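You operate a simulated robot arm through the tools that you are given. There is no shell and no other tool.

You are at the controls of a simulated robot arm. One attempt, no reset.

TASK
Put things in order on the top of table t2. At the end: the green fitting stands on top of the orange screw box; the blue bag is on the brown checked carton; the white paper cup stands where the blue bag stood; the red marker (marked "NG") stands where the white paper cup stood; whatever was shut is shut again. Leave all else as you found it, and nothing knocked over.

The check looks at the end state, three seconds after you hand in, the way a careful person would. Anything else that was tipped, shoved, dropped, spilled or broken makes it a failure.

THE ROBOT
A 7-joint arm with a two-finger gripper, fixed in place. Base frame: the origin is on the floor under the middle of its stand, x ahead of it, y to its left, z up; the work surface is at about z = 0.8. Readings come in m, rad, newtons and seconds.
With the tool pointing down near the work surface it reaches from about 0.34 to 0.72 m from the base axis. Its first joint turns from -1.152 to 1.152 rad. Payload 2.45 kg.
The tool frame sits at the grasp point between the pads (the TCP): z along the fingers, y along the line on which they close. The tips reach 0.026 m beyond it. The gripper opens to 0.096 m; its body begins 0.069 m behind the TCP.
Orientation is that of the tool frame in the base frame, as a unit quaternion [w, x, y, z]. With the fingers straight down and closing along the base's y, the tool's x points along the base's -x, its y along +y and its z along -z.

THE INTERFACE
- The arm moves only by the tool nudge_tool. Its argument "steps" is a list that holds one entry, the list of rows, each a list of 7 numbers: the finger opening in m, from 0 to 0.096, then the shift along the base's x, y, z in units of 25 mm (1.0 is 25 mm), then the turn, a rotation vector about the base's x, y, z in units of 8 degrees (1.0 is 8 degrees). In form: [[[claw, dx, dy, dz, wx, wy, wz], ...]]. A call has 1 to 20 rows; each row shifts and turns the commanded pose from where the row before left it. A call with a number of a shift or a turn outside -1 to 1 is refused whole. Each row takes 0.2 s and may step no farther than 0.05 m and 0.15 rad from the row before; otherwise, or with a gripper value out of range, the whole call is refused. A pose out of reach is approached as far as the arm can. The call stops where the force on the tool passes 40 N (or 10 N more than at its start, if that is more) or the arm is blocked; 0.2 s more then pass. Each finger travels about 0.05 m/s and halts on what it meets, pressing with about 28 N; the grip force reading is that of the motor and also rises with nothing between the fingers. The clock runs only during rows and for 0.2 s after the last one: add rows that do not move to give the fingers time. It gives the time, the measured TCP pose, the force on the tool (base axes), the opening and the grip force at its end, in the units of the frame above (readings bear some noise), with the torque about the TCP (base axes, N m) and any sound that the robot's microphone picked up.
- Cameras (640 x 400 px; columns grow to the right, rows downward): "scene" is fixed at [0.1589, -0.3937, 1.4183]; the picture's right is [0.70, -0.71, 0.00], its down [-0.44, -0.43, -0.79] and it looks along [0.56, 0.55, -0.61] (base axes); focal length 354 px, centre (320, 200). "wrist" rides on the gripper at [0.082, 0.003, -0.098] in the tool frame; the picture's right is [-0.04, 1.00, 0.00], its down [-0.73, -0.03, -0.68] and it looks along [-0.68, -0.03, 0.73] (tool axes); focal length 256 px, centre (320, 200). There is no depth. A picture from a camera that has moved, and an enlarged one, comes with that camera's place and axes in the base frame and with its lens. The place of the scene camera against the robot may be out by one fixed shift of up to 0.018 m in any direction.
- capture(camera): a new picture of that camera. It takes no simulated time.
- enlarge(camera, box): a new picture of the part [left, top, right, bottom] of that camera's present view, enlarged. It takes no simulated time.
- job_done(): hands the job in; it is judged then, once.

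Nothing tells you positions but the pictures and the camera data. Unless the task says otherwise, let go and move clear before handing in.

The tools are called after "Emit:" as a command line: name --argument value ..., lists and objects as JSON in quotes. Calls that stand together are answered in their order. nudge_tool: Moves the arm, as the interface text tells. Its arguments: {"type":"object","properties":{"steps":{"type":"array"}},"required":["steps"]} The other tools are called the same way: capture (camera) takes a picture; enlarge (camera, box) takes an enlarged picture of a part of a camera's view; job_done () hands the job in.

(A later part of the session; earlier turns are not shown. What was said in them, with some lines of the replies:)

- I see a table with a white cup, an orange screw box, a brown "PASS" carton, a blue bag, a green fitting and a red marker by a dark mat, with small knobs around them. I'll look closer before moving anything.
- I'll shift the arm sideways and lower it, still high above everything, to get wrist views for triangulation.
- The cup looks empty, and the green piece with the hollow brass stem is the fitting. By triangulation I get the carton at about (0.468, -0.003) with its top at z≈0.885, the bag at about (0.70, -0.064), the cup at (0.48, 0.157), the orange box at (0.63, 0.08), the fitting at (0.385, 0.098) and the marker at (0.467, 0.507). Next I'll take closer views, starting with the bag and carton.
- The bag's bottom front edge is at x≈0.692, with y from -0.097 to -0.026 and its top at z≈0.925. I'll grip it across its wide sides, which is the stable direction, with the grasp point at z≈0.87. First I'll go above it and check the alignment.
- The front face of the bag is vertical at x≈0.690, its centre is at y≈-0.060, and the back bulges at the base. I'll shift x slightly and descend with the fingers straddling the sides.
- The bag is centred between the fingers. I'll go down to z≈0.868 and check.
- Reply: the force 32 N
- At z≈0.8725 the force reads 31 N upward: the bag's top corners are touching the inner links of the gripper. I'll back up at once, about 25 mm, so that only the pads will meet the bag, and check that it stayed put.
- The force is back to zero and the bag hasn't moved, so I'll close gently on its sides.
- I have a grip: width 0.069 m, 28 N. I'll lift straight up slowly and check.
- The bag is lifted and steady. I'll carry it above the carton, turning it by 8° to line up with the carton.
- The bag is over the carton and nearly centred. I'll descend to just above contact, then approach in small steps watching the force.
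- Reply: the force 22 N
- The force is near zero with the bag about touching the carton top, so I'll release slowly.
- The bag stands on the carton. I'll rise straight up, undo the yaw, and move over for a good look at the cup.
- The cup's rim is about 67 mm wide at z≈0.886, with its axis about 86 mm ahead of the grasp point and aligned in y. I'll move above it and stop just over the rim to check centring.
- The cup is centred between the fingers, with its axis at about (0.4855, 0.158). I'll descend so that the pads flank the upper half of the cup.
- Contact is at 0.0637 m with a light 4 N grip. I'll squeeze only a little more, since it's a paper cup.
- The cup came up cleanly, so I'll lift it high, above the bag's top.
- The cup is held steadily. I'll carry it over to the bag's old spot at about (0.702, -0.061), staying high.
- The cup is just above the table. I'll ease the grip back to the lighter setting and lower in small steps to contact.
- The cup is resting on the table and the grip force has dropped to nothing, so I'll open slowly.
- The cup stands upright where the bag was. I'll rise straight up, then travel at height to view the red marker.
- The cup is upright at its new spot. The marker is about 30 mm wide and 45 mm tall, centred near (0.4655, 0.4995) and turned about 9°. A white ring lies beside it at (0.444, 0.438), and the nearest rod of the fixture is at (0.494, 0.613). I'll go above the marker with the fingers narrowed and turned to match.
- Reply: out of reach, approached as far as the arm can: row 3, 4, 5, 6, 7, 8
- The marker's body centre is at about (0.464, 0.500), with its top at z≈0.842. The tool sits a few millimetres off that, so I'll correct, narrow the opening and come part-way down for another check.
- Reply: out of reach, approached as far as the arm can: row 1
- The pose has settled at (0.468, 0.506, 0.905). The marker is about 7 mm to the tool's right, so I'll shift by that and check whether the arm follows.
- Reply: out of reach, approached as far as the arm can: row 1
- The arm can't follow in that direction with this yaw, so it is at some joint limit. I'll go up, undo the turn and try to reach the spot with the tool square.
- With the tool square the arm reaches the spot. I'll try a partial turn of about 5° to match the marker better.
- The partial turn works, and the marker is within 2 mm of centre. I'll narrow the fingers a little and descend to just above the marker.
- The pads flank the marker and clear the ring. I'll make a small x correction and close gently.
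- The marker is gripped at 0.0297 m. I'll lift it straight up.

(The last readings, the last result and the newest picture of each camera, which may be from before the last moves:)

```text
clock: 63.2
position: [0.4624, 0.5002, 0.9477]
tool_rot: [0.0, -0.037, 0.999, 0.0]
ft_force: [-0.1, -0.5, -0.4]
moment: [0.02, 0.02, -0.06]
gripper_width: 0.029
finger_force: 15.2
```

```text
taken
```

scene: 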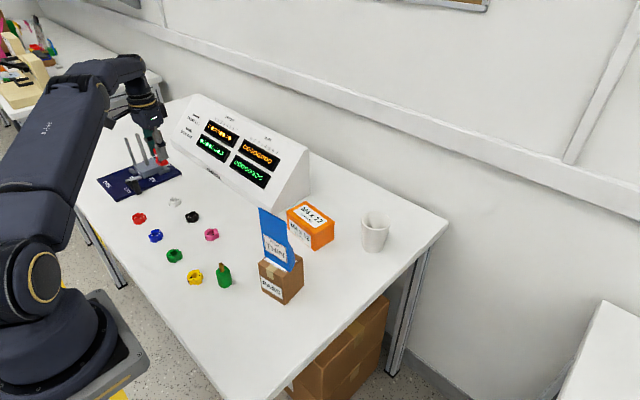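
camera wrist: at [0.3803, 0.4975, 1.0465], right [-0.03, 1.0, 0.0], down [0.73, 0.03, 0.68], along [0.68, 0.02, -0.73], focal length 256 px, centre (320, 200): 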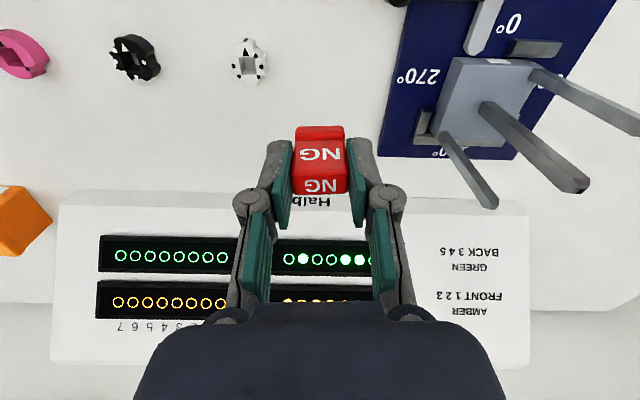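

It is lifted. I'll tighten slightly and carry the marker to the cup's old spot at about (0.4855, 0.158).

Emit:
nudge_tool --steps '[[[0.026, 0, 0, 0, 0, 0, 0], [0.026, 0.03, -0.4, 0, 0, 0, 0], [0.026, 0.06, -0.8, 0, 0, 0, 0], [0.026, 0.07, -1, 0, 0, 0, 0], [0.026, 0.07, -1, 0, 0, 0, 0], [0.026, 0.07, -1, 0, 0, 0, 0], [0.026, 0.07, -1, 0, 0, 0, 0], [0.026, 0.07, -1, 0, 0, 0, 0], [0.026, 0.07, -1, 0, 0, 0, 0], [0.026, 0.07, -1, 0, 0, 0, 0], [0.026, 0.07, -1, 0, 0, 0, 0], [0.026, 0.07, -1, 0, 0, 0, 0], [0.026, 0.07, -1, 0, 0, 0, 0], [0.026, 0.07, -1, 0, 0, 0, 0], [0.026, 0.06, -0.8, 0, 0, 0, 0], [0.026, 0.04, -0.6, 0, 0, 0, 0], [0.026, 0, 0, 0, 0, 0, 0]]]'

Emit:
capture --camera "wrist"

Emit:
capture --camera "scene"

```text
clock: 66.8
position: [0.487, 0.1594, 0.9457]
tool_rot: [0.0, -0.038, 0.999, -0.001]
ft_force: [0.3, 0.1, 0.3]
moment: [0.01, 0.0, -0.01]
gripper_width: 0.0289
finger_force: 27.8
```

```text
taken
camera wrist: at [0.4049, 0.1574, 1.0455], right [-0.03, 1.0, 0.0], down [0.73, 0.03, 0.68], along [0.68, 0.02, -0.73], focal length 256 px, centre (320, 200)
```

wrist: 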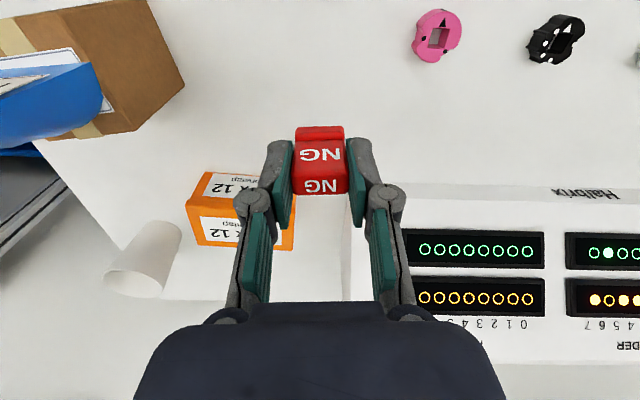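

```text
taken
```

scene: 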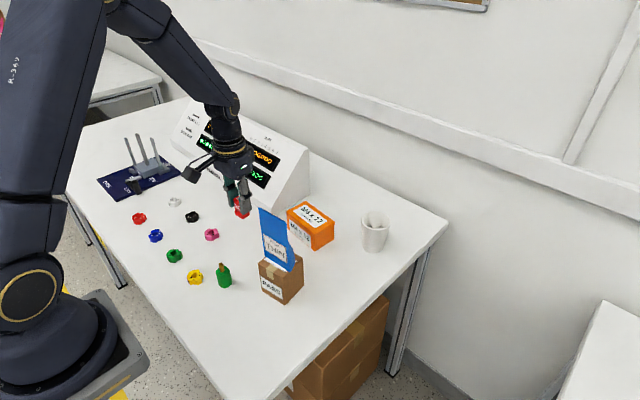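

Emit:
nudge_tool --steps '[[[0.026, -0.04, -0.03, -0.6, 0, 0, 0], [0.026, 0, 0, -0.9, 0, 0, 0], [0.026, 0, 0, -0.9, 0, 0, 0], [0.026, 0, 0, -0.9, 0, 0, 0], [0.026, 0, 0, -0.4, 0, 0, 0], [0.026, 0, 0, 0, 0, 0, 0]]]'

Emit:
enlarge --camera "scene" --box '[190, 170, 310, 270]'

```text
clock: 68.2
position: [0.4871, 0.1599, 0.8538]
tool_rot: [0.0, -0.037, 0.999, 0.0]
ft_force: [-0.2, 0.5, 0.0]
moment: [-0.03, -0.01, 0.03]
gripper_width: 0.0289
finger_force: 28.3
```

```text
4.00 times, centred on (250, 220) of scene
camera zoom: at [0.1589, -0.3937, 1.4183], right [0.7, -0.71, 0.0], down [-0.44, -0.43, -0.79], along [0.56, 0.55, -0.61], focal length 1414 px, centre (600, 120)
```

zoom: 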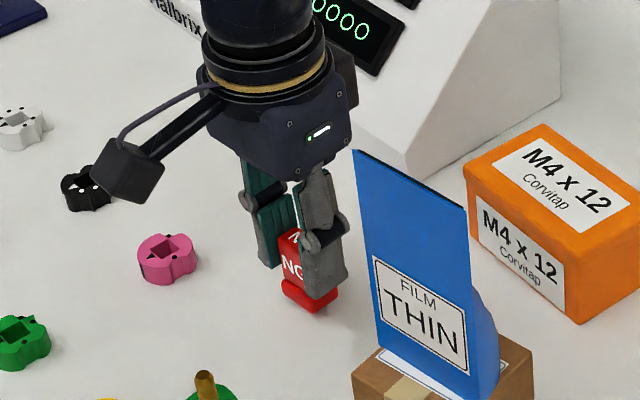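

Emit:
nudge_tool --steps '[[[0.026, -0.04, -0.03, -0.1, 0, 0, 0], [0.026, 0, 0, -0.06, 0, 0, 0], [0.026, 0, 0, 0, 0, 0, 0]]]'

```text
clock: 69.0
position: [0.4858, 0.1587, 0.8502]
tool_rot: [0.0, -0.037, 0.999, 0.0]
ft_force: [1.0, -0.1, 0.7]
moment: [-0.01, 0.03, 0.0]
gripper_width: 0.0287
finger_force: 28.4
```

Emit:
nudge_tool --steps '[[[0.026, 0, 0, -0.06, 0, 0, 0], [0.026, 0, 0, 0, 0, 0, 0]]]'

```text
clock: 69.6
position: [0.4854, 0.1573, 0.8491]
tool_rot: [0.0, -0.037, 0.999, 0.0]
ft_force: [-0.1, -0.3, -0.8]
moment: [0.02, 0.01, -0.02]
gripper_width: 0.0287
finger_force: 28.1
```

Emit:
nudge_tool --steps '[[[0.026, 0, 0, -0.06, 0, 0, 0], [0.026, 0, 0, 0, 0, 0, 0]]]'

```text
clock: 70.2
position: [0.4855, 0.1578, 0.8475]
tool_rot: [0.0, -0.037, 0.999, 0.0]
ft_force: [-4.0, -1.1, 12.2]
moment: [-0.07, 0.17, -0.04]
gripper_width: 0.0288
finger_force: 28.2
```

I have contact at 12 N. I'll ease off slightly, then open slowly.

Emit:
nudge_tool --steps '[[[0.026, 0, 0, 0.03, 0, 0, 0], [0.028, 0, 0, 0, 0, 0, 0], [0.03, 0, 0, 0, 0, 0, 0], [0.033, 0, 0, 0, 0, 0, 0], [0.038, 0, 0, 0, 0, 0, 0], [0.045, 0, 0, 0, 0, 0, 0], [0.05, 0, 0, 0, 0, 0, 0], [0.05, 0, 0, 0, 0, 0, 0]]]'

Emit:
enlarge --camera "wrist" --box '[200, 60, 440, 230]'

Emit:
enlarge --camera "scene" --box '[190, 170, 310, 270]'

```text
clock: 72.0
position: [0.4859, 0.1588, 0.8475]
tool_rot: [0.0, -0.037, 0.999, 0.0]
ft_force: [0.8, -0.2, -0.8]
moment: [0.0, 0.0, 0.02]
gripper_width: 0.05
finger_force: 0.0
```

```text
2.35 times, centred on (320, 145) of wrist
camera zoom: at [0.4039, 0.1555, 0.9481], right [-0.03, 1.0, 0.0], down [0.73, 0.03, 0.68], along [0.68, 0.02, -0.73], focal length 602 px, centre (320, 329)
```

zoom: 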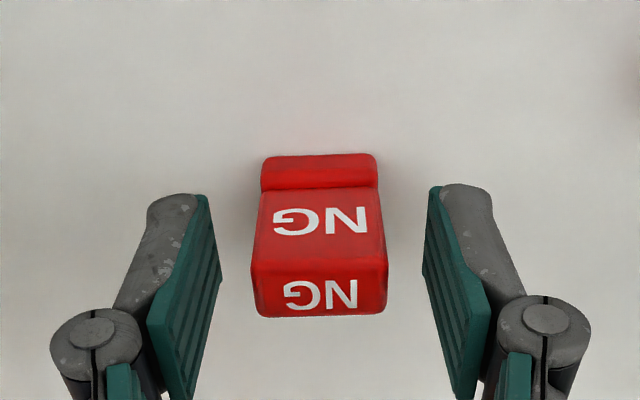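

```text
4.00 times, centred on (250, 220) of scene
camera zoom: at [0.1589, -0.3937, 1.4183], right [0.7, -0.71, 0.0], down [-0.44, -0.43, -0.79], along [0.56, 0.55, -0.61], focal length 1414 px, centre (600, 120)
```

zoom: 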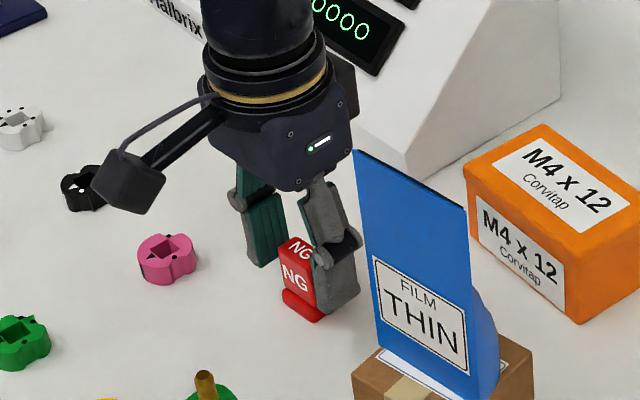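

The marker stands upright at the cup's old spot. I'll rise clear and go look at the green fitting.

Emit:
nudge_tool --steps '[[[0.05, 0, 0, 0.5, 0, 0, 0], [0.05, 0, 0, 1, 0, 0, 0], [0.05, 0, 0, 1, 0, 0, 0], [0.05, 0, 0, 1, 0, 0, 0], [0.05, 0, 0, 1, 0, 0, 0], [0.05, 0, 0, 1, 0, 0, 0], [0.05, 0, 0, 1, 0, 0, 0], [0.05, 0, 0, 0.7, 0, 0, 0], [0.05, -1, -0.47, 0, 0, 0, -0.11], [0.05, -1, -0.47, 0, 0, 0, -0.11], [0.05, -1, -0.47, 0, 0, 0, -0.11], [0.05, -1, -0.47, 0, 0, 0, -0.11], [0.05, -1, -0.47, 0, 0, 0, -0.11], [0.05, 0, 0, 0, 0, 0, 0]]]'

Emit:
capture --camera "wrist"

Emit:
capture --camera "scene"

```text
clock: 75.0
position: [0.3607, 0.1, 1.0302]
tool_rot: [-0.001, 0.002, 1.0, 0.0]
ft_force: [0.2, -0.3, 0.0]
moment: [-0.01, 0.0, 0.0]
gripper_width: 0.0499
finger_force: 0.0
```

```text
taken
camera wrist: at [0.2779, 0.1026, 1.1285], right [0.04, 1.0, 0.0], down [0.73, -0.03, 0.68], along [0.68, -0.03, -0.73], focal length 256 px, centre (320, 200)
```

wrist: 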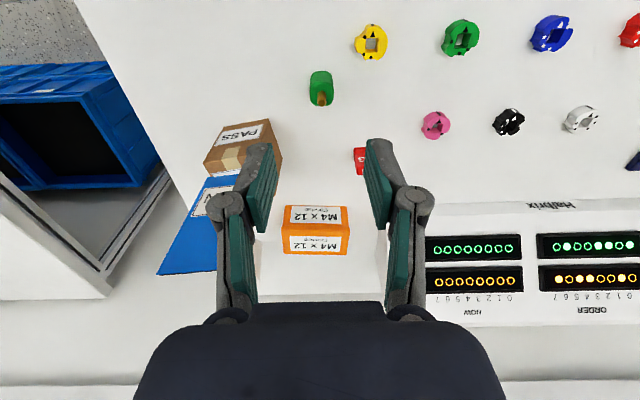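

```text
taken
```

scene: 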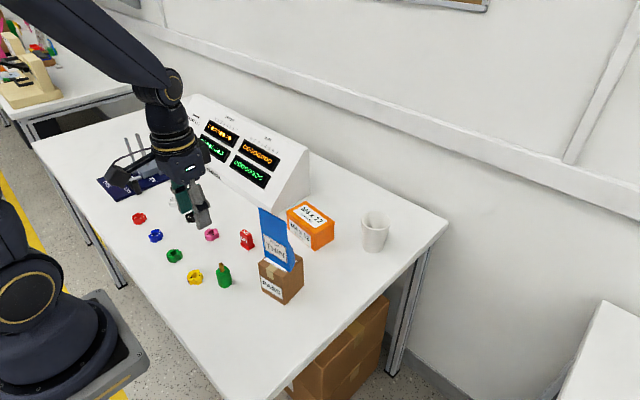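

Emit:
enlarge --camera "wrist" --box '[270, 40, 370, 125]'

Emit:
enlarge --camera "scene" --box '[195, 250, 255, 300]'

Emit:
enlarge --camera "wrist" --box '[260, 180, 380, 280]'

Emit:
enlarge --camera "scene" --box '[220, 190, 350, 310]'

```text
4.71 times, centred on (320, 82) of wrist
camera zoom: at [0.2779, 0.1026, 1.1285], right [0.04, 1.0, 0.0], down [0.73, -0.03, 0.68], along [0.68, -0.03, -0.73], focal length 1205 px, centre (320, 753)
```

zoom: 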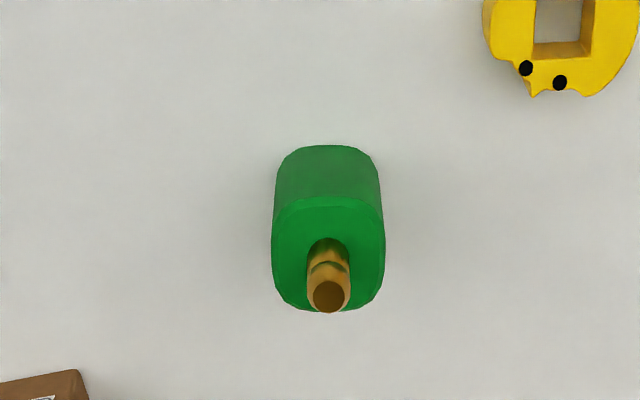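

```text
8.00 times, centred on (225, 275) of scene
camera zoom: at [0.1589, -0.3937, 1.4183], right [0.7, -0.71, 0.0], down [-0.44, -0.43, -0.79], along [0.56, 0.55, -0.61], focal length 2829 px, centre (1080, -400)
```

zoom: 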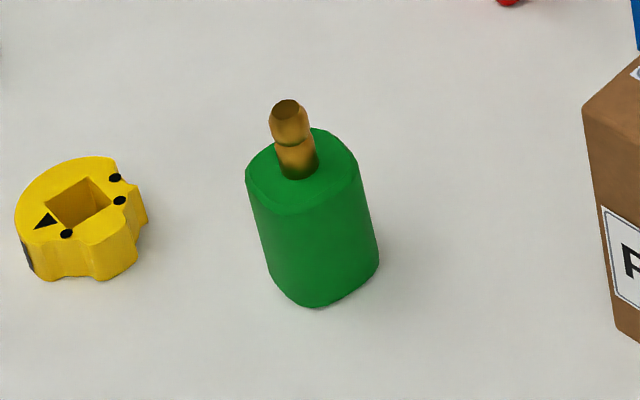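

```text
4.00 times, centred on (320, 230) of wrist
camera zoom: at [0.2779, 0.1026, 1.1285], right [0.04, 1.0, 0.0], down [0.73, -0.03, 0.68], along [0.68, -0.03, -0.73], focal length 1024 px, centre (320, 80)
```

zoom: 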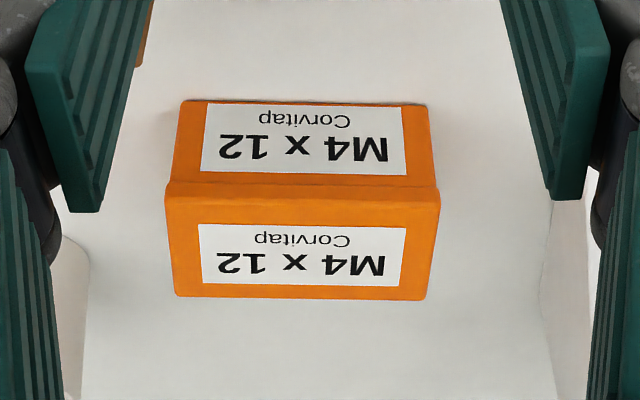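

```text
3.33 times, centred on (285, 250) of scene
camera zoom: at [0.1589, -0.3937, 1.4183], right [0.7, -0.71, 0.0], down [-0.44, -0.43, -0.79], along [0.56, 0.55, -0.61], focal length 1179 px, centre (437, 33)
```

zoom: 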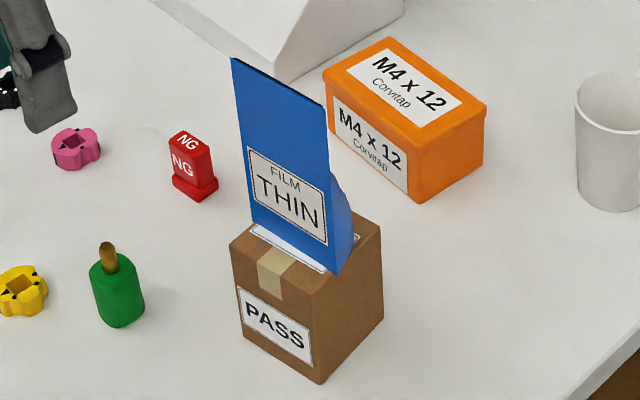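

The fitting is at about (0.387, 0.099): a green body 27 mm wide up to z≈0.838, with the brass stem up to about 0.862. The box lid's centre is at about (0.625, 0.080). I'll move above the fitting and check.

Emit:
nudge_tool --steps '[[[0.05, 0.53, 0, -0.6, 0, 0, 0], [0.05, 0.53, 0, -0.8, 0, 0, 0], [0.05, 0, 0, -0.9, 0, 0, 0], [0.05, 0, 0, -0.9, 0, 0, 0], [0.05, 0, 0, -0.9, 0, 0, 0], [0.05, 0, 0, 0, 0, 0, 0]]]'

Emit:
enlarge --camera "wrist" --box '[200, 40, 440, 200]'

Emit:
enlarge --camera "scene" --box '[170, 190, 290, 300]'

```text
clock: 76.4
position: [0.3859, 0.0994, 0.9258]
tool_rot: [0.0, 0.002, 1.0, 0.0]
ft_force: [0.0, -0.7, -0.7]
moment: [0.0, -0.03, -0.03]
gripper_width: 0.0497
finger_force: 0.1
```

```text
2.50 times, centred on (320, 120) of wrist
camera zoom: at [0.3041, 0.1028, 1.0253], right [0.04, 1.0, 0.0], down [0.73, -0.03, 0.68], along [0.68, -0.03, -0.73], focal length 640 px, centre (320, 400)
```

zoom: 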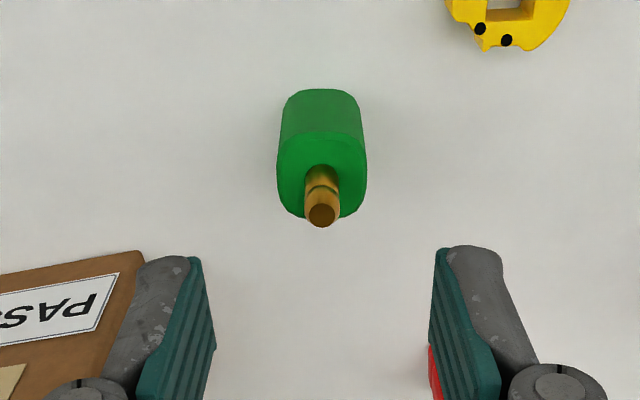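

```text
3.64 times, centred on (230, 245) of scene
camera zoom: at [0.1589, -0.3937, 1.4183], right [0.7, -0.71, 0.0], down [-0.44, -0.43, -0.79], along [0.56, 0.55, -0.61], focal length 1286 px, centre (647, 36)
```

zoom: 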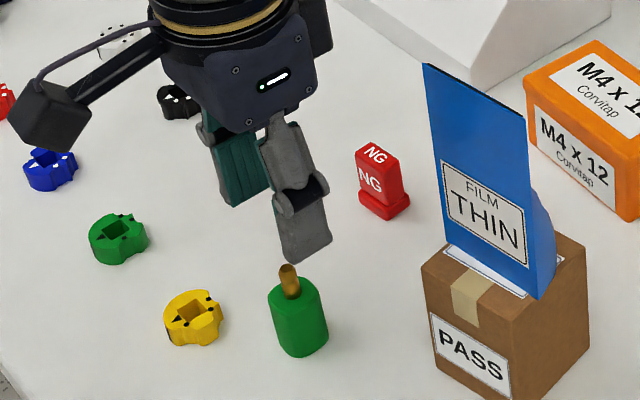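

Emit:
enlarge --camera "scene" --box '[150, 100, 330, 310]'

Emit:
capture --camera "wrist"

```text
1.90 times, centred on (240, 205) of scene
camera zoom: at [0.1589, -0.3937, 1.4183], right [0.7, -0.71, 0.0], down [-0.44, -0.43, -0.79], along [0.56, 0.55, -0.61], focal length 674 px, centre (472, 190)
```

zoom: 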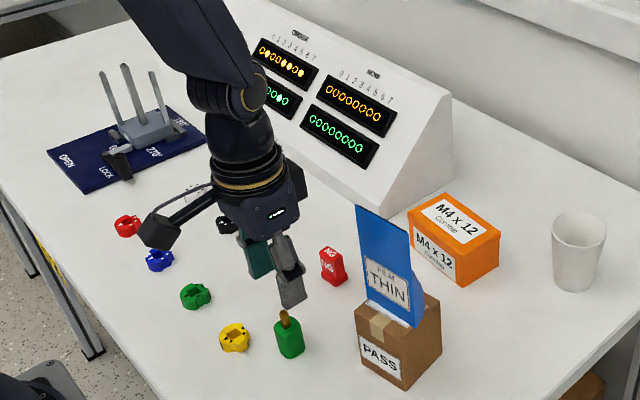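

```text
taken
camera wrist: at [0.3041, 0.1028, 1.0253], right [0.04, 1.0, 0.0], down [0.73, -0.03, 0.68], along [0.68, -0.03, -0.73], focal length 256 px, centre (320, 200)
```

wrist: 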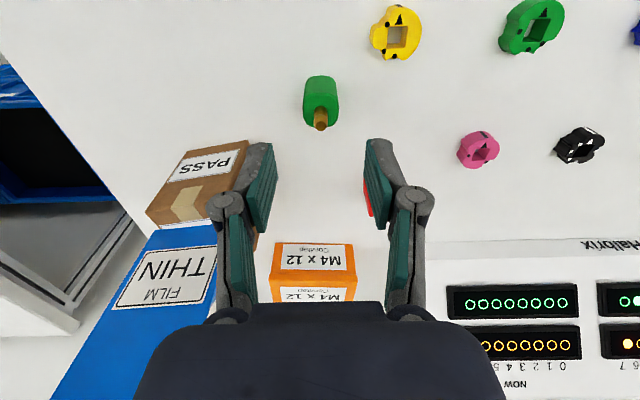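

The fitting is within a millimetre of the grasp axis and there's clear space for the gripper here. I'll descend to z≈0.832.

Emit:
nudge_tool --steps '[[[0.05, 0, 0, -0.9, 0, 0, 0], [0.05, 0, 0, -0.9, 0, 0, 0], [0.05, 0, 0, -0.9, 0, 0, 0], [0.05, 0, 0, -0.7, 0, 0, 0], [0.05, 0, 0, -0.3, 0, 0, 0], [0.05, 0, 0, 0, 0, 0, 0]]]'

Emit:
capture --camera "wrist"

Emit:
enlarge --camera "scene" --box '[170, 190, 310, 310]'

```text
clock: 77.8
position: [0.3873, 0.0997, 0.8337]
tool_rot: [0.0, 0.002, 1.0, 0.001]
ft_force: [-0.8, 0.1, 0.6]
moment: [0.02, 0.02, -0.01]
gripper_width: 0.05
finger_force: 0.0
```

```text
taken
camera wrist: at [0.3055, 0.1028, 0.9334], right [0.04, 1.0, 0.0], down [0.73, -0.03, 0.68], along [0.68, -0.03, -0.73], focal length 256 px, centre (320, 200)
```

wrist: 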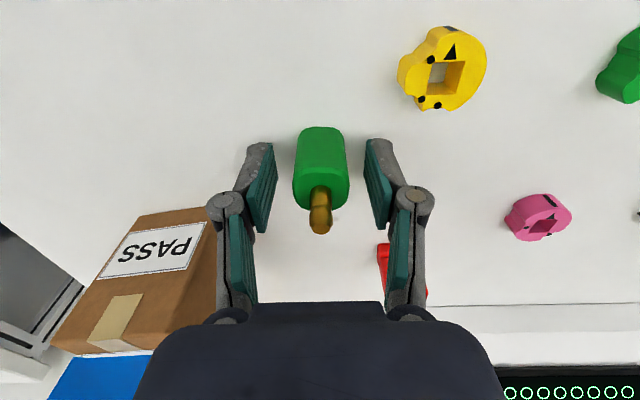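

```text
3.33 times, centred on (240, 250) of scene
camera zoom: at [0.1589, -0.3937, 1.4183], right [0.7, -0.71, 0.0], down [-0.44, -0.43, -0.79], along [0.56, 0.55, -0.61], focal length 1179 px, centre (587, 33)
```

zoom: 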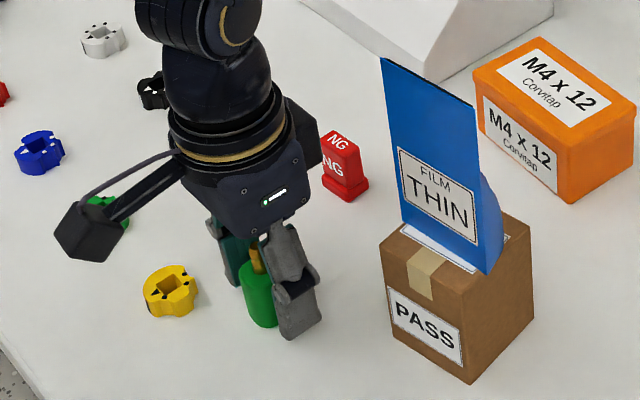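

Emit:
nudge_tool --steps '[[[0.04, 0, 0, 0, 0, 0, 0], [0.034, 0, 0, 0, 0, 0, 0], [0.03, 0, 0, 0, 0, 0, 0], [0.027, 0, 0, 0, 0, 0, 0], [0.025, 0, 0, 0, 0, 0, 0], [0.024, 0, 0, 0, 0, 0, 0]]]'

Emit:
capture --camera "wrist"

```text
clock: 79.2
position: [0.3869, 0.0997, 0.8335]
tool_rot: [0.001, 0.0, 1.0, 0.0]
ft_force: [0.0, 1.3, 1.3]
moment: [0.03, -0.01, -0.02]
gripper_width: 0.0258
finger_force: 28.2
```

```text
taken
camera wrist: at [0.3054, 0.1029, 0.9336], right [0.04, 1.0, 0.0], down [0.73, -0.03, 0.68], along [0.68, -0.03, -0.73], focal length 256 px, centre (320, 200)
```

wrist: 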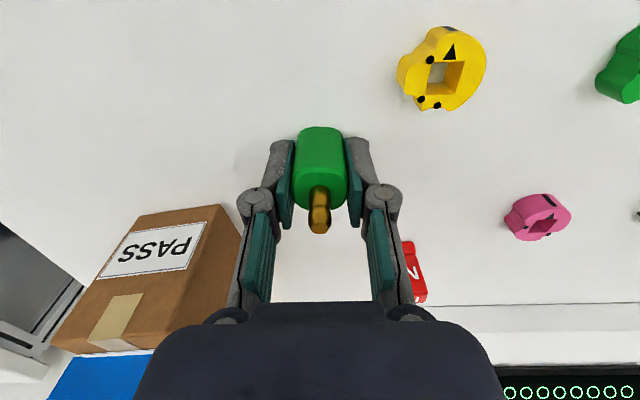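

The fitting is gripped at 0.0258 m. I'll lift high, above the bag's top.

Emit:
nudge_tool --steps '[[[0.024, 0, 0, 0.3, 0, 0, 0], [0.024, 0, 0, 0.6, 0, 0, 0], [0.024, 0, 0, 0.9, 0, 0, 0], [0.024, 0, 0, 0.9, 0, 0, 0], [0.024, 0, 0, 0.9, 0, 0, 0], [0.024, 0, 0, 0.9, 0, 0, 0], [0.024, 0, 0, 0.9, 0, 0, 0], [0.024, 0, 0, 0.9, 0, 0, 0], [0.024, 0, 0, 0.9, 0, 0, 0], [0.024, 0, 0, 0.9, 0, 0, 0], [0.024, 0, 0, 0.9, 0, 0, 0], [0.024, 0, 0, 0.6, 0, 0, 0], [0.024, 0, 0, 0, 0, 0, 0]]]'

Emit:
capture --camera "wrist"

Emit:
capture --camera "scene"

```text
clock: 82.0
position: [0.3863, 0.0987, 1.0744]
tool_rot: [0.0, 0.001, 1.0, 0.001]
ft_force: [-0.2, 0.5, -1.3]
moment: [0.01, 0.02, 0.01]
gripper_width: 0.0261
finger_force: 28.2
```

```text
taken
camera wrist: at [0.3046, 0.1027, 1.1734], right [0.04, 1.0, 0.0], down [0.73, -0.03, 0.68], along [0.68, -0.03, -0.73], focal length 256 px, centre (320, 200)
```

wrist: 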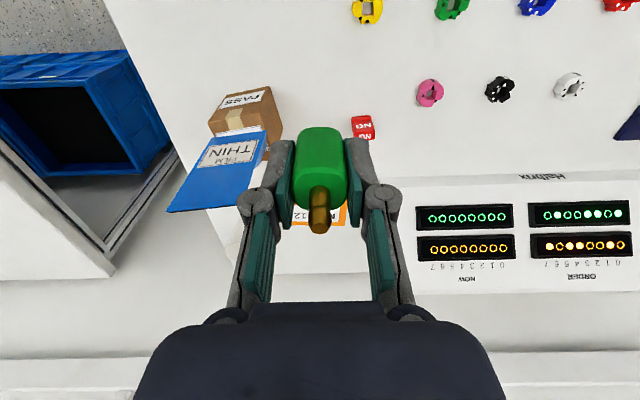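

```text
taken
```

scene: 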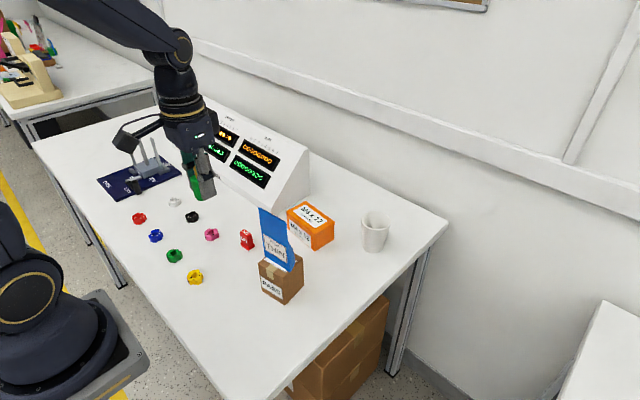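

Emit:
nudge_tool --steps '[[[0.024, 0.4, -0.031, 0, 0, 0, 0], [0.024, 0.8, -0.063, 0, 0, 0, 0], [0.024, 1, -0.078, 0, 0, 0, 0], [0.024, 1, -0.078, 0, 0, 0, 0], [0.024, 1, -0.078, 0, 0, 0, 0], [0.024, 1, -0.078, 0, 0, 0, 0], [0.024, 1, -0.078, 0, 0, 0, 0], [0.024, 1, -0.078, 0, 0, 0, 0], [0.024, 1, -0.078, 0, 0, 0, 0], [0.024, 0.8, -0.063, 0, 0, 0, 0], [0.024, 0.55, -0.043, 0, 0, 0, 0], [0.024, 0, 0, 0, 0, 0, 0]]]'

Emit:
capture --camera "wrist"

Emit:
capture --camera "scene"

```text
clock: 84.6
position: [0.6262, 0.0803, 1.073]
tool_rot: [0.0, 0.002, 1.0, -0.001]
ft_force: [0.6, 0.8, -1.2]
moment: [-0.01, 0.01, -0.03]
gripper_width: 0.0261
finger_force: 28.1
```

```text
taken
camera wrist: at [0.5446, 0.0829, 1.1731], right [0.04, 1.0, 0.0], down [0.73, -0.03, 0.68], along [0.68, -0.03, -0.73], focal length 256 px, centre (320, 200)
```

wrist: 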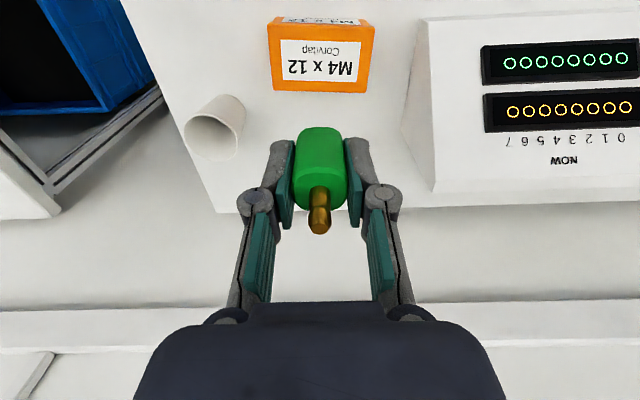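

```text
taken
```

scene: 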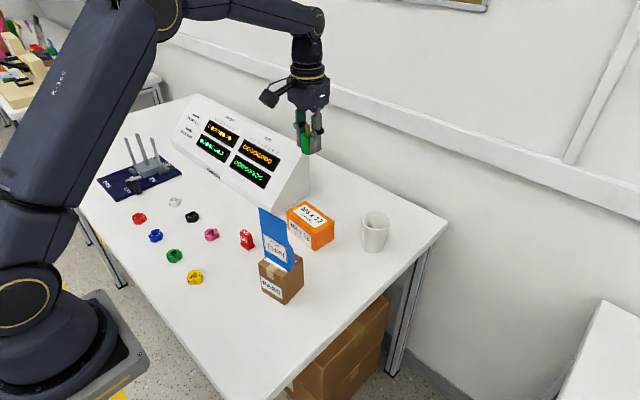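

Emit:
enlarge --camera "wrist" --box '[240, 0, 400, 110]'

```text
3.64 times, centred on (320, 55) of wrist
camera zoom: at [0.5446, 0.0829, 1.1731], right [0.04, 1.0, 0.0], down [0.73, -0.03, 0.68], along [0.68, -0.03, -0.73], focal length 931 px, centre (320, 727)
```

zoom: 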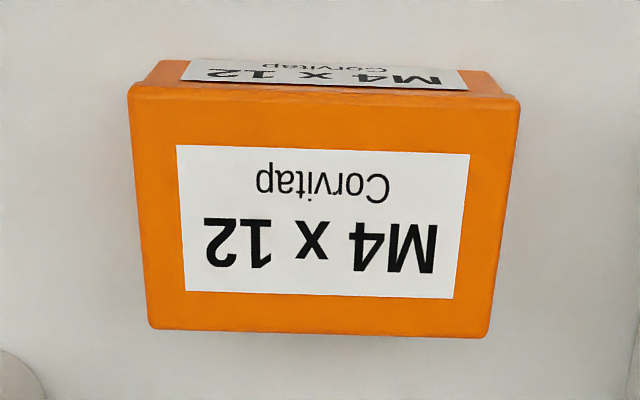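

The lid's centre measures (0.6246, 0.0794), right under the fitting. I'll descend to just above it.

Emit:
nudge_tool --steps '[[[0.024, -0.05, -0.03, -0.5, 0, 0, 0], [0.024, 0, 0, -0.9, 0, 0, 0], [0.024, 0, 0, -0.9, 0, 0, 0], [0.024, 0, 0, -0.9, 0, 0, 0], [0.024, 0, 0, -0.9, 0, 0, 0], [0.024, 0, 0, -0.9, 0, 0, 0], [0.024, 0, 0, -0.9, 0, 0, 0], [0.024, 0, 0, -0.5, 0, 0, 0], [0.024, 0, 0, -0.2, 0, 0, 0], [0.024, 0, 0, 0, 0, 0, 0]]]'

Emit:
capture --camera "wrist"

Emit:
enlarge --camera "scene" --box '[250, 140, 390, 270]'

```text
clock: 86.8
position: [0.6253, 0.0822, 0.9094]
tool_rot: [0.0, 0.001, 1.0, 0.0]
ft_force: [0.2, -0.1, -1.2]
moment: [-0.01, 0.02, 0.0]
gripper_width: 0.0259
finger_force: 28.1
```

```text
taken
camera wrist: at [0.5428, 0.0843, 1.0085], right [0.04, 1.0, 0.0], down [0.73, -0.03, 0.68], along [0.68, -0.03, -0.73], focal length 256 px, centre (320, 200)
```

wrist: 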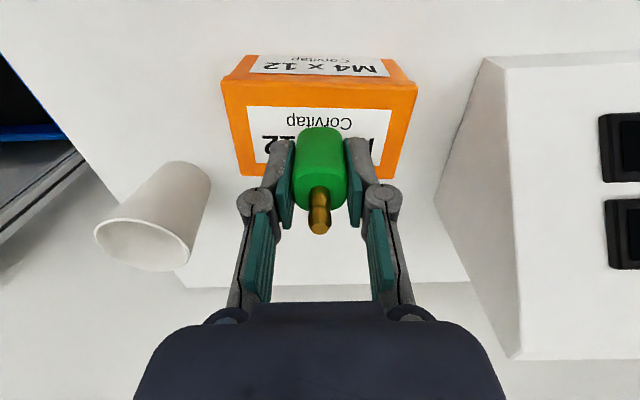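

```text
3.08 times, centred on (320, 205) of scene
camera zoom: at [0.1589, -0.3937, 1.4183], right [0.7, -0.71, 0.0], down [-0.44, -0.43, -0.79], along [0.56, 0.55, -0.61], focal length 1088 px, centre (320, 185)
```

zoom: 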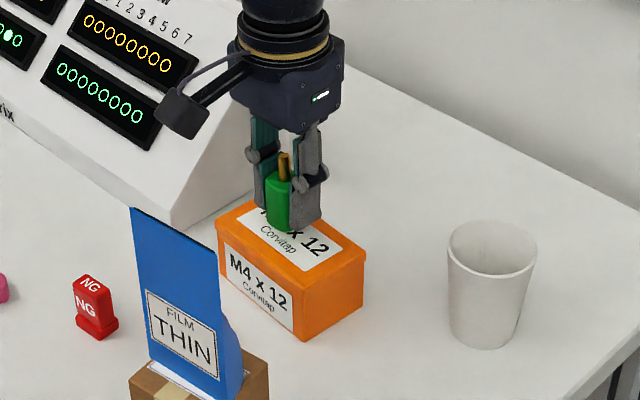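

Emit:
nudge_tool --steps '[[[0.024, 0, 0, -0.2, 0, 0, 0], [0.024, 0, 0, -0.1, 0, 0, 0], [0.024, 0, 0, 0, 0, 0, 0]]]'

```text
clock: 87.6
position: [0.6249, 0.0797, 0.9028]
tool_rot: [0.0, 0.001, 1.0, 0.0]
ft_force: [0.7, 0.4, -1.8]
moment: [0.02, -0.01, 0.02]
gripper_width: 0.026
finger_force: 27.9
```

Emit:
nudge_tool --steps '[[[0.024, 0, 0, -0.08, 0, 0, 0], [0.024, 0, 0, 0, 0, 0, 0]]]'

```text
clock: 88.2
position: [0.6248, 0.0798, 0.8986]
tool_rot: [0.0, 0.002, 1.0, 0.0]
ft_force: [-0.2, -0.1, -0.8]
moment: [0.02, 0.0, 0.0]
gripper_width: 0.0257
finger_force: 27.7
```

Emit:
nudge_tool --steps '[[[0.024, 0, 0, -0.06, 0, 0, 0], [0.024, 0, 0, 0, 0, 0, 0]]]'

```text
clock: 88.8
position: [0.6236, 0.0804, 0.897]
tool_rot: [0.0, 0.002, 1.0, 0.0]
ft_force: [0.0, 1.0, -1.0]
moment: [-0.02, 0.0, 0.03]
gripper_width: 0.0262
finger_force: 27.8
```

Emit:
nudge_tool --steps '[[[0.024, 0, 0, -0.06, 0, 0, 0], [0.024, 0, 0, 0, 0, 0, 0]]]'

Emit:
enlarge --camera "scene" --box '[280, 170, 350, 260]'

```text
clock: 89.4
position: [0.6256, 0.0808, 0.897]
tool_rot: [0.0, 0.002, 1.0, 0.0]
ft_force: [0.5, -0.6, -0.7]
moment: [-0.01, 0.03, 0.0]
gripper_width: 0.026
finger_force: 28.0
```

```text
4.44 times, centred on (315, 215) of scene
camera zoom: at [0.1589, -0.3937, 1.4183], right [0.7, -0.71, 0.0], down [-0.44, -0.43, -0.79], along [0.56, 0.55, -0.61], focal length 1572 px, centre (342, 133)
```

zoom: 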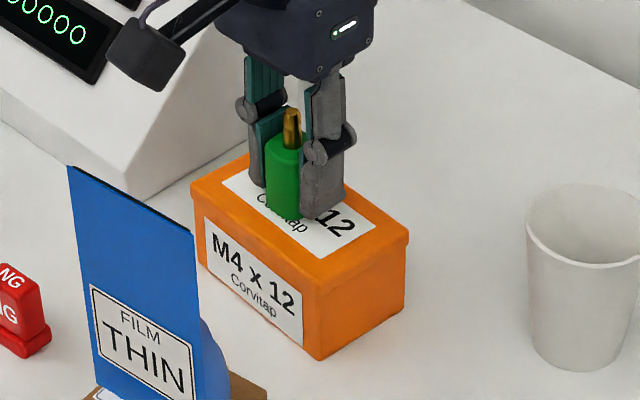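

Emit:
nudge_tool --steps '[[[0.024, 0, 0, -0.05, 0, 0, 0], [0.024, 0, 0, 0, 0, 0, 0]]]'

```text
clock: 90.0
position: [0.6255, 0.0802, 0.895]
tool_rot: [0.0, 0.002, 1.0, -0.001]
ft_force: [-1.1, 0.9, -1.0]
moment: [0.02, -0.03, 0.01]
gripper_width: 0.0258
finger_force: 28.2
```

Emit:
nudge_tool --steps '[[[0.024, 0, 0, -0.05, 0, 0, 0], [0.024, 0, 0, 0, 0, 0, 0]]]'

```text
clock: 90.6
position: [0.6243, 0.0798, 0.8946]
tool_rot: [0.001, 0.002, 1.0, 0.0]
ft_force: [-3.8, -1.7, 14.3]
moment: [-0.08, 0.19, -0.02]
gripper_width: 0.026
finger_force: 27.8
```

Contact with the lid. I'll ease off a touch and open slowly.

Emit:
nudge_tool --steps '[[[0.024, 0, 0, 0.03, 0, 0, 0], [0.025, 0, 0, 0, 0, 0, 0], [0.027, 0, 0, 0, 0, 0, 0], [0.03, 0, 0, 0, 0, 0, 0], [0.035, 0, 0, 0, 0, 0, 0], [0.042, 0, 0, 0, 0, 0, 0], [0.05, 0, 0, 0, 0, 0, 0], [0.05, 0, 0, 0, 0, 0, 0]]]'

Emit:
capture --camera "wrist"

Emit:
enlarge --camera "scene" --box '[280, 170, 350, 260]'

```text
clock: 92.4
position: [0.6247, 0.0806, 0.8934]
tool_rot: [0.001, 0.002, 1.0, 0.0]
ft_force: [-0.4, -0.4, 0.1]
moment: [0.0, -0.01, 0.0]
gripper_width: 0.0502
finger_force: 0.1
```

```text
taken
camera wrist: at [0.543, 0.084, 0.9938], right [0.04, 1.0, 0.0], down [0.73, -0.03, 0.68], along [0.68, -0.03, -0.73], focal length 256 px, centre (320, 200)
```

wrist: 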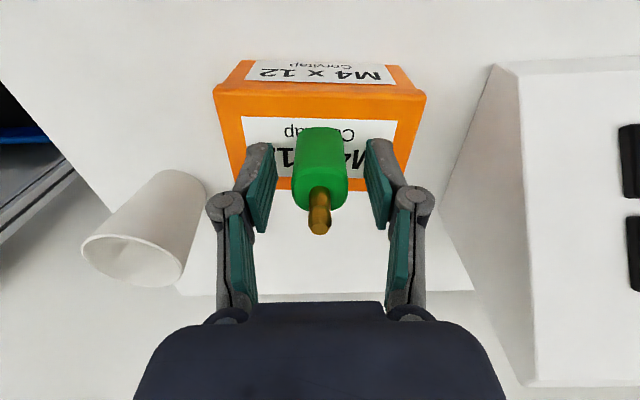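

```text
4.44 times, centred on (315, 215) of scene
camera zoom: at [0.1589, -0.3937, 1.4183], right [0.7, -0.71, 0.0], down [-0.44, -0.43, -0.79], along [0.56, 0.55, -0.61], focal length 1572 px, centre (342, 133)
```

zoom: 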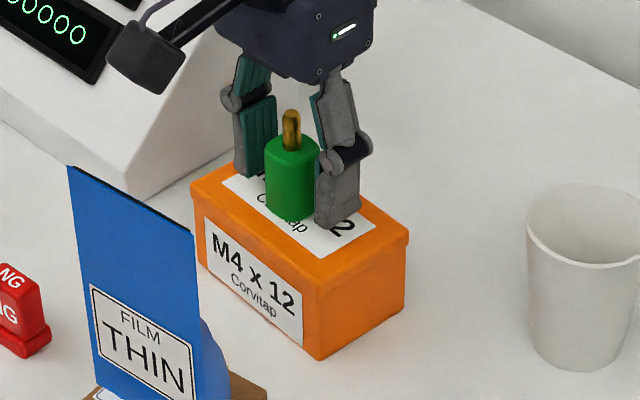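

The fitting stands on the lid. I'll rise straight up and move clear for a final inspection.

Emit:
nudge_tool --steps '[[[0.05, 0, 0, 0.4, 0, 0, 0], [0.05, 0, 0, 0.8, 0, 0, 0], [0.05, 0, 0, 1, 0, 0, 0], [0.05, 0, 0, 1, 0, 0, 0], [0.05, 0, 0, 1, 0, 0, 0], [0.05, 0, 0, 1, 0, 0, 0], [0.05, 0, 0, 1, 0, 0, 0], [0.05, 0, 0, 1, 0, 0, 0], [0.07, 0, 0, 1, 0, 0, 0], [0.09, -1, -0.2, 0.4, 0, 0, 0], [0.096, -1, -0.2, 0.4, 0, 0, 0], [0.096, -1, -0.2, 0.4, 0, 0, 0], [0.096, -1, -0.2, 0.4, 0, 0, 0], [0.096, -1, -0.2, 0.4, 0, 0, 0], [0.096, -1, -0.2, 0.4, 0, 0, 0], [0.096, -1, -0.2, 0.4, 0, 0, 0], [0.096, -1, -0.2, 0, 0, 0, 0], [0.096, -1, -0.2, 0, 0, 0, 0], [0.096, 0, 0, 0, 0, 0, 0]]]'

Emit:
capture --camera "wrist"

Emit:
capture --camera "scene"

Emit:
enlarge --camera "scene" --box '[220, 170, 420, 310]'

Emit:
enlarge --camera "scene" --box '[90, 120, 250, 220]'

```text
clock: 96.4
position: [0.3986, 0.0351, 1.1683]
tool_rot: [0.0, 0.001, 1.0, 0.001]
ft_force: [-0.3, 0.3, 0.6]
moment: [0.05, 0.0, -0.02]
gripper_width: 0.0963
finger_force: 0.1
```

```text
taken
camera wrist: at [0.3179, 0.039, 1.2682], right [0.04, 1.0, 0.0], down [0.73, -0.03, 0.68], along [0.68, -0.03, -0.73], focal length 256 px, centre (320, 200)
```

wrist: 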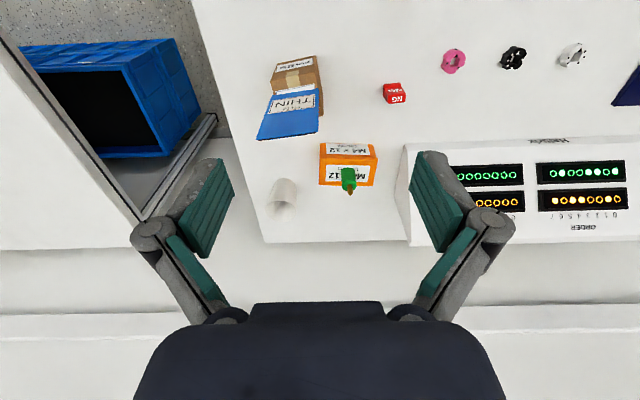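

```text
taken
```

scene: 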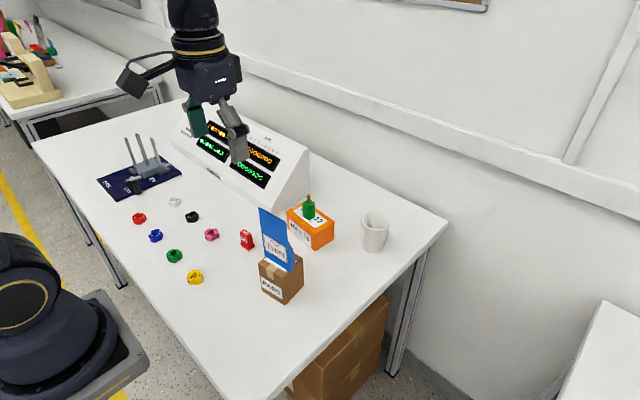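

```text
2.86 times, centred on (320, 240) of scene
camera zoom: at [0.1589, -0.3937, 1.4183], right [0.7, -0.71, 0.0], down [-0.44, -0.43, -0.79], along [0.56, 0.55, -0.61], focal length 1010 px, centre (320, 86)
```

zoom: 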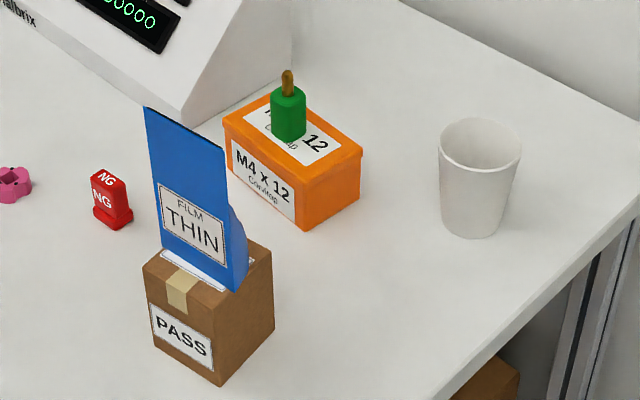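

```text
4.00 times, centred on (170, 170) of scene
camera zoom: at [0.1589, -0.3937, 1.4183], right [0.7, -0.71, 0.0], down [-0.44, -0.43, -0.79], along [0.56, 0.55, -0.61], focal length 1414 px, centre (920, 320)
```

zoom: 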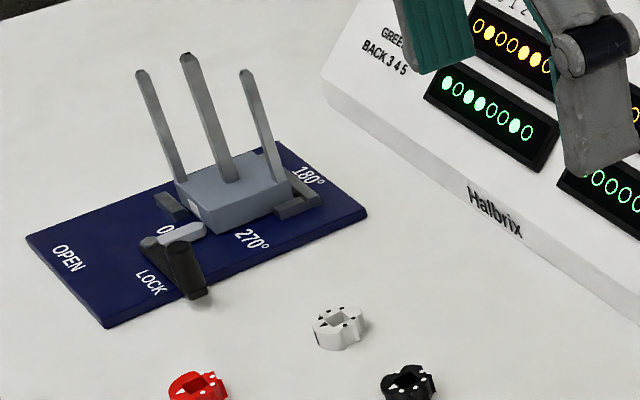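

Emit:
enlarge --camera "scene" --box '[240, 180, 400, 310]'

Emit:
enlarge --camera "scene" --box '[120, 190, 280, 300]'

```text
3.08 times, centred on (320, 245) of scene
camera zoom: at [0.1589, -0.3937, 1.4183], right [0.7, -0.71, 0.0], down [-0.44, -0.43, -0.79], along [0.56, 0.55, -0.61], focal length 1088 px, centre (320, 62)
```

zoom: 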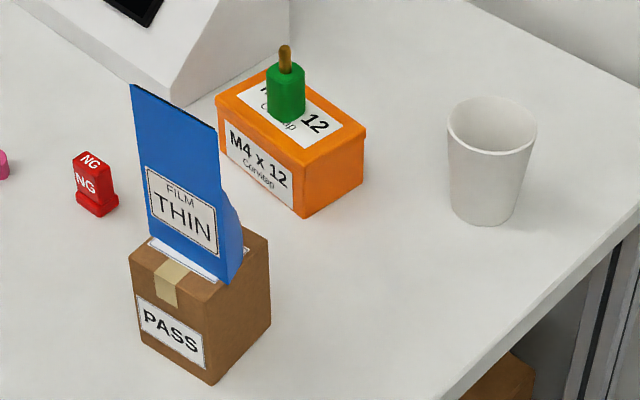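

```text
3.64 times, centred on (200, 245) of scene
camera zoom: at [0.1589, -0.3937, 1.4183], right [0.7, -0.71, 0.0], down [-0.44, -0.43, -0.79], along [0.56, 0.55, -0.61], focal length 1286 px, centre (756, 36)
```

zoom: 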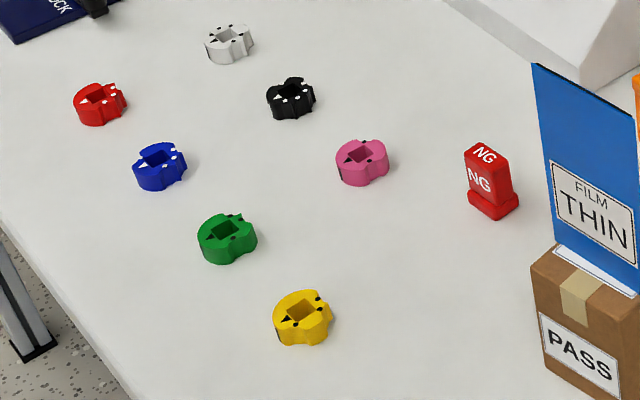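

Final check: the fitting stands on the orange box and the bag stands on the carton. The cup is upright where the bag stood, and the marker is upright where the cup stood. The rings, fixture and boxes look unmoved, nothing was opened, and the arm is clear, so I'm handing in.

Emit:
job_done

```text
The job is handed in.
```

I've moved all four items into place and handed the job in. The final pictures showed everything upright, but I haven't seen the result of the check.

- **Green fitting:** it stands on the middle of the orange screw box lid. I took the piece with the brass stem to be the fitting, not the green ring.
- **Blue bag:** it stands on the brown carton. It is about 5 mm wider than the carton top, so it overhangs slightly.
- **White cup:** it is upright where the bag stood, to within a few millimetres.
- **Red "NG" marker:** it is upright where the cup stood, turned about 5° from how it was before.

While lining up over the bag, the gripper pressed down on its top with about 31 N. I backed off at once, and the pictures showed the bag hadn't moved.

I didn't open anything, so there was nothing to shut again. The rings, lever fixture, carton and screw box looked unmoved in the final pictures, and the arm is clear.
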